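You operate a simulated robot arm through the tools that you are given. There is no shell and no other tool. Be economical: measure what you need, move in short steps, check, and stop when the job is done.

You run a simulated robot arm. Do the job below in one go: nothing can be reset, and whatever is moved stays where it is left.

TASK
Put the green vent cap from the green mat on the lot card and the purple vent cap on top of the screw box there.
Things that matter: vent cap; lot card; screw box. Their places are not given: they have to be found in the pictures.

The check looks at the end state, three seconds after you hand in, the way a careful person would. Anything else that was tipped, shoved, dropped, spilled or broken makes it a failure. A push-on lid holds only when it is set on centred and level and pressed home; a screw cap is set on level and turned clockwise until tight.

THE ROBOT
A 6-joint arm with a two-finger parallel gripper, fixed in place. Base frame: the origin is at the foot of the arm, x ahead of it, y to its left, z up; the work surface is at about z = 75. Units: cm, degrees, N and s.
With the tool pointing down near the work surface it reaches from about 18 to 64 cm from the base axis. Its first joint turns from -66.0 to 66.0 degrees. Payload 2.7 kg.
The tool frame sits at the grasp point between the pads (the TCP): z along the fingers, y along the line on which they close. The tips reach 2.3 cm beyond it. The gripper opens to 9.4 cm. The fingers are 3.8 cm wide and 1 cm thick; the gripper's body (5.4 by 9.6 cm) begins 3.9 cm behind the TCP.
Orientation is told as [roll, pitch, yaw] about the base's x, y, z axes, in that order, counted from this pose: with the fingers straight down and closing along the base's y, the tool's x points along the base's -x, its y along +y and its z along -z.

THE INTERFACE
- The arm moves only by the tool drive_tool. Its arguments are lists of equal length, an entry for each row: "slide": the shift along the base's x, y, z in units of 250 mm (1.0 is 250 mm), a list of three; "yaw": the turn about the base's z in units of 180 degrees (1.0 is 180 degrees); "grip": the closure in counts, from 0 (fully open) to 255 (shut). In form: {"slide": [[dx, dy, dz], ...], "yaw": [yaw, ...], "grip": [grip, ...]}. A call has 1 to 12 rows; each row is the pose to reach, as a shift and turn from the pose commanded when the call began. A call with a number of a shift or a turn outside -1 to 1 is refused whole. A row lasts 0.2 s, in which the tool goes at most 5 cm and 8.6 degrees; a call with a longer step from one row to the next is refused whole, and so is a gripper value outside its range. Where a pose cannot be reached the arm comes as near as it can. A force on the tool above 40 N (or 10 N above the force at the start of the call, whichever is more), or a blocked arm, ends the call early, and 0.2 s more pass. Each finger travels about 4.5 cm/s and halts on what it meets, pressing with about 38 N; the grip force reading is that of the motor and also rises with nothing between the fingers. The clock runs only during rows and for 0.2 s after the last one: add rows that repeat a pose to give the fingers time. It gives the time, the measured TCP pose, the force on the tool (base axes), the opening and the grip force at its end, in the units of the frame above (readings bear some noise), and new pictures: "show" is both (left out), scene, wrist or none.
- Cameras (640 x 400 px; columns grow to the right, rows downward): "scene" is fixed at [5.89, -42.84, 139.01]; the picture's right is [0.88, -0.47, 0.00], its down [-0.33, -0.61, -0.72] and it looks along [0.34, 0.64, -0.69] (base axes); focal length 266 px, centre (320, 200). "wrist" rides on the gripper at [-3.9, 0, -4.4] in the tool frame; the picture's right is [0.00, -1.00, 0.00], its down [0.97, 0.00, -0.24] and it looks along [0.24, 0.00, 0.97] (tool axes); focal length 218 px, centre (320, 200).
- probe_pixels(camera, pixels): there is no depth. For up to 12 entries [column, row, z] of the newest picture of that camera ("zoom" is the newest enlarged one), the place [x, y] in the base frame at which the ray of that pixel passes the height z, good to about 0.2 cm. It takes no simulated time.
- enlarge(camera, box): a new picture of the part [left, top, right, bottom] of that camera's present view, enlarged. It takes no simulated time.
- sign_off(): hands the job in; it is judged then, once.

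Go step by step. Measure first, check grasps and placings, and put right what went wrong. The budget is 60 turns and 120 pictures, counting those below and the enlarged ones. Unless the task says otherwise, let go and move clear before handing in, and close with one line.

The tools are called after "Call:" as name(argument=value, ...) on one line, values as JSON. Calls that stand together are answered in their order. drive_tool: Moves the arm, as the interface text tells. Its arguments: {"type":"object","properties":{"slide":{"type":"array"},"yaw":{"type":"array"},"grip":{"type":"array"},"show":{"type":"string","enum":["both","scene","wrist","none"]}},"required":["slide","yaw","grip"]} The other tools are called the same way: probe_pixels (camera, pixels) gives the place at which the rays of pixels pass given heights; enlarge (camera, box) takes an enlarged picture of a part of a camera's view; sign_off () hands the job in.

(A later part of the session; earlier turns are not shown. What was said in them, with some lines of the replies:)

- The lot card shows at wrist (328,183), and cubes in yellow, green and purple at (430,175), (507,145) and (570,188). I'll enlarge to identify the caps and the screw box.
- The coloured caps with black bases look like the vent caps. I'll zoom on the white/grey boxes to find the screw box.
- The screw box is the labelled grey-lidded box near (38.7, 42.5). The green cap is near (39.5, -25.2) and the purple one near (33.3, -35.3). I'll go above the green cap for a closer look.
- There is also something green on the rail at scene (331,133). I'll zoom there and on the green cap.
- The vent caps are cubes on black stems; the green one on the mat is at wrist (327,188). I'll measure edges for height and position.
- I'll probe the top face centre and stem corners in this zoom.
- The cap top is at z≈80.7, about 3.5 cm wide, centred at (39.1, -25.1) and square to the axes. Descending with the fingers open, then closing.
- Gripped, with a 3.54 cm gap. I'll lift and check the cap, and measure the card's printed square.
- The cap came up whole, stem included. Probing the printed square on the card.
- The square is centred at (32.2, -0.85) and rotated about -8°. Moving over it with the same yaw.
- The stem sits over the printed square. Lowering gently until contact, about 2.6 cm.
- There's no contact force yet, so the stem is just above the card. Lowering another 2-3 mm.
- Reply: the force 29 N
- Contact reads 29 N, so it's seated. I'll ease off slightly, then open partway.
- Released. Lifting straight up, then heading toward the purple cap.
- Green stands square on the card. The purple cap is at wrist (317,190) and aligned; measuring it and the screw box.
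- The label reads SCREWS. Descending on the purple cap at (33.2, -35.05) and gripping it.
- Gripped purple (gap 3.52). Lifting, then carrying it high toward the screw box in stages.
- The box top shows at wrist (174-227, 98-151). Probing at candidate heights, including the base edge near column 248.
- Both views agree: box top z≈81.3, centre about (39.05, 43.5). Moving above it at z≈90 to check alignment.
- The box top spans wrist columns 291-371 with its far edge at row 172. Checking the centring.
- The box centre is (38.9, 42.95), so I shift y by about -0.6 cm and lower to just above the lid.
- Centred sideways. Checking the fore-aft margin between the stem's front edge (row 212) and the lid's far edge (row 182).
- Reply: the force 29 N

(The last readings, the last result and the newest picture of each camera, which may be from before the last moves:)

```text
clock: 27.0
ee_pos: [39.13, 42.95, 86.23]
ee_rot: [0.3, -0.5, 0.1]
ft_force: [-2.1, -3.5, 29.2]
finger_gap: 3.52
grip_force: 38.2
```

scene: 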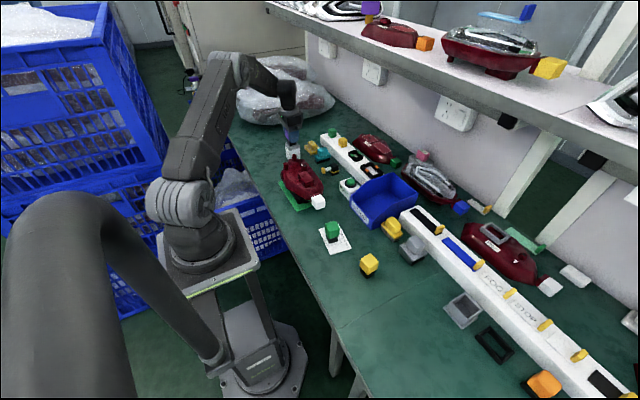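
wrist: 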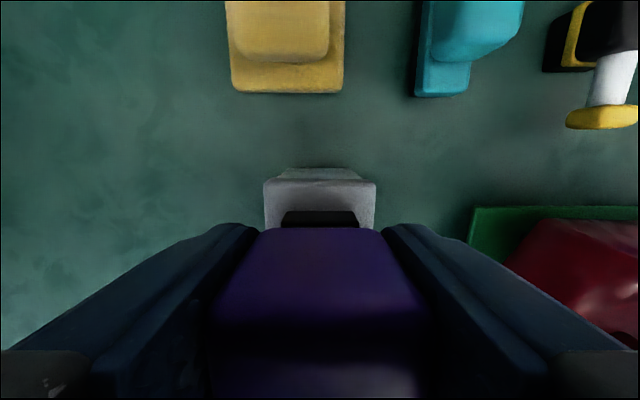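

Contact at z≈86.2 with 29 N. Easing back to light contact.

Call:
drive_tool(slide=[[0, 0, 0.006], [0, 0, 0.01], [0, 0, 0.01]], yaw=[0, 0, 0], grip=[255, 255, 255])

Call:
enlarge(camera="scene", box=[268, 115, 332, 165])

```text
clock: 27.8
ee_pos: [38.82, 42.9, 86.12]
ee_rot: [0.2, -0.3, 0.1]
ft_force: [5.3, 1.8, 17.7]
finger_gap: 3.51
grip_force: 38.0
```

scene: 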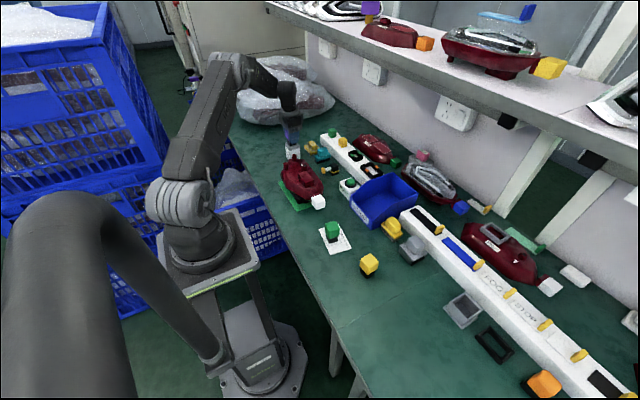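
wrist: 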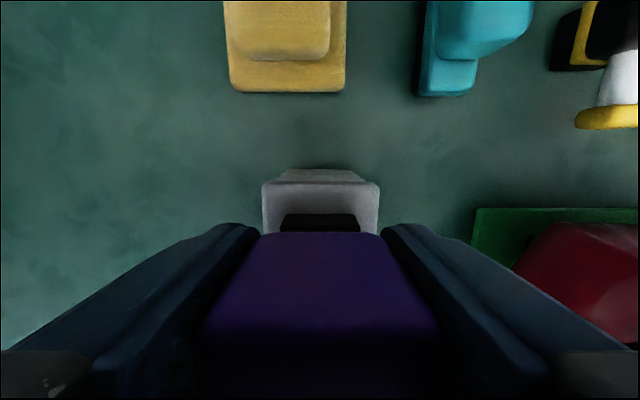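

```text
8.00 times, centred on (300, 140) of scene
```

zoom: 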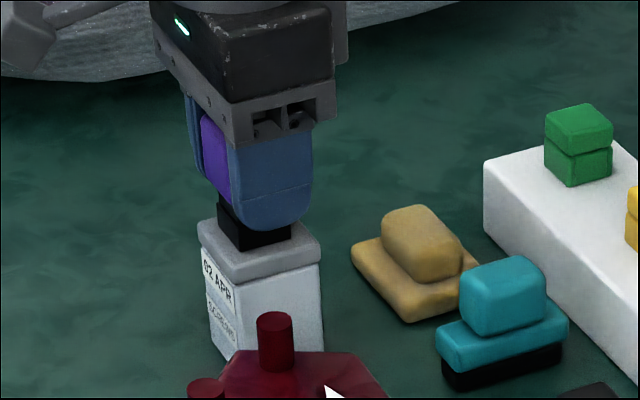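

Still 18 N down. Easing about 1.5 mm more, then opening to about 5.5 cm.

Call:
drive_tool(slide=[[0, 0, 0.003], [0, 0, 0.006], [0, 0, 0.006]], yaw=[0, 0, 0], grip=[255, 255, 255], show="none")

```text
clock: 28.6
ee_pos: [38.75, 42.98, 86.2]
ee_rot: [0.0, 0.0, 0.1]
ft_force: [2.0, 1.9, 8.6]
finger_gap: 3.5
grip_force: 37.9
```

Contact is light and level now. Opening gradually.

Call:
drive_tool(slide=[[0, 0, 0.003], [0, 0, 0.003], [0, 0, 0.003], [0, 0, 0.003], [0, 0, 0.003]], yaw=[0, 0, 0, 0, 0], grip=[255, 150, 110, 100, 100])

Call:
enlarge(camera="scene", box=[268, 115, 332, 165])

```text
clock: 29.8
ee_pos: [38.88, 42.91, 86.3]
ee_rot: [0.0, -0.1, 0.1]
ft_force: [0.5, -0.1, -0.3]
finger_gap: 5.71
grip_force: 0.0
```

scene: 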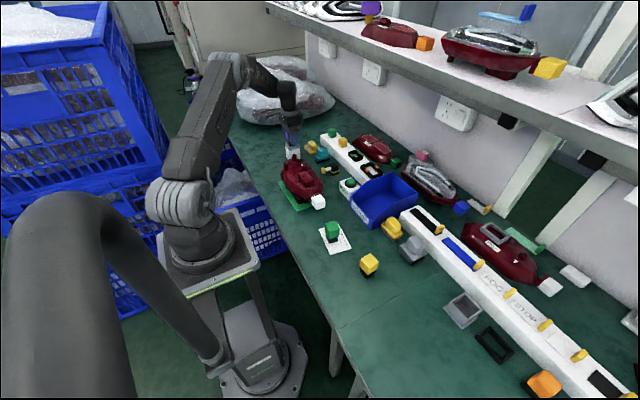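
wrist: 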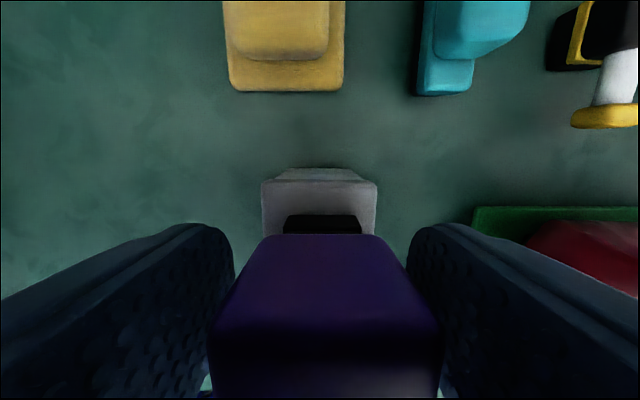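

```text
8.00 times, centred on (300, 140) of scene
```

zoom: 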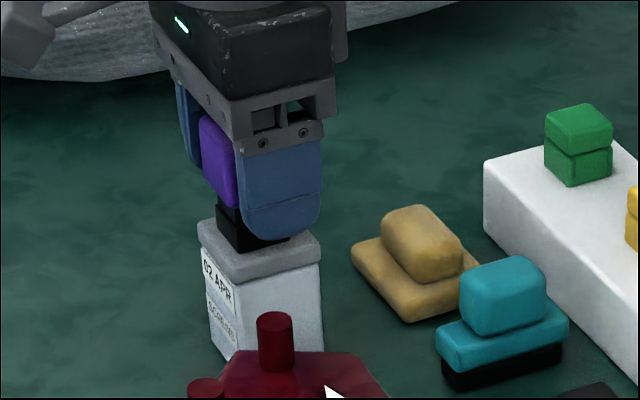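

The cap stands free on the lid. Lifting straight up, then moving away.

Call:
drive_tool(slide=[[0, 0, 0.05], [0, 0, 0.15], [0, 0, 0.3], [0, 0, 0.45], [0, 0, 0.6], [0, -0.18, 0.6], [0, -0.36, 0.6], [0, -0.54, 0.6], [0, -0.7, 0.6], [0, -0.7, 0.6]], yaw=[0, 0, 0, 0, 0, 0, 0, 0, 0, 0], grip=[100, 100, 100, 100, 100, 100, 100, 100, 100, 100])

Call:
enlarge(camera="scene", box=[268, 125, 364, 255])

Call:
enlarge(camera="scene", box=[268, 120, 332, 165])

```text
clock: 32.0
ee_pos: [38.88, 25.6, 101.46]
ee_rot: [0.0, -0.1, 0.1]
ft_force: [-0.5, 0.5, -0.4]
finger_gap: 5.68
grip_force: 0.0
```

scene: 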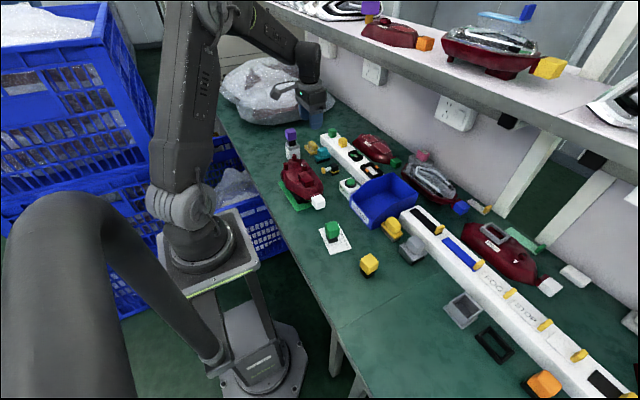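
wrist: 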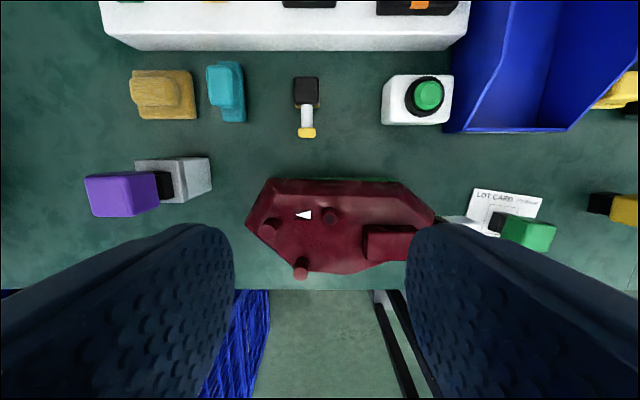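

```text
3.08 times, centred on (316, 190) of scene
```

zoom: 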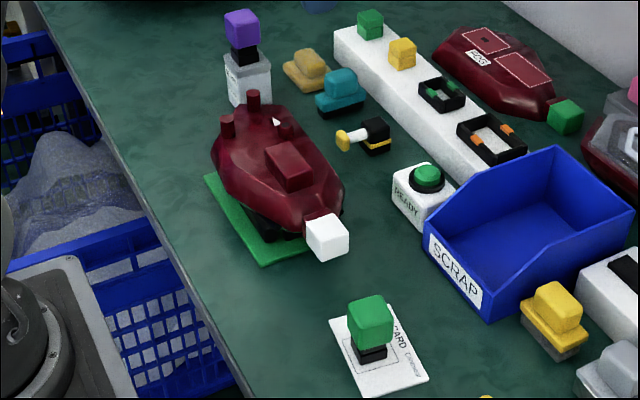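

```text
8.89 times, centred on (300, 142) of scene
```

zoom: 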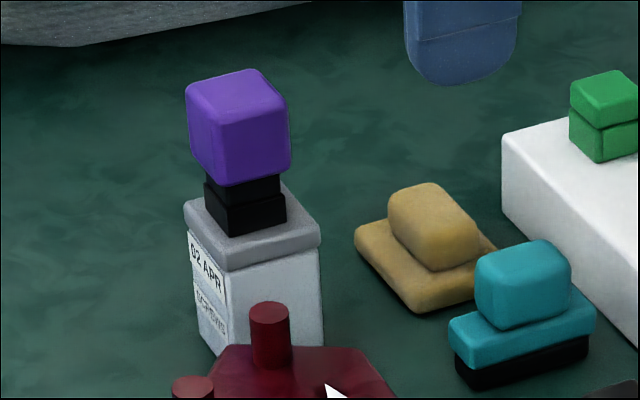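

Both caps are upright: purple on the SCREWS box lid, green inside the lot card's square. Nothing else has moved and the arm is clear, so I'm handing in.

Call:
sign_off()

```text
The job is handed in.
```

The green vent cap is on the lot card and the purple vent cap is on top of the screw box; both were standing upright in the last pictures, and I handed the job in with the arm clear.
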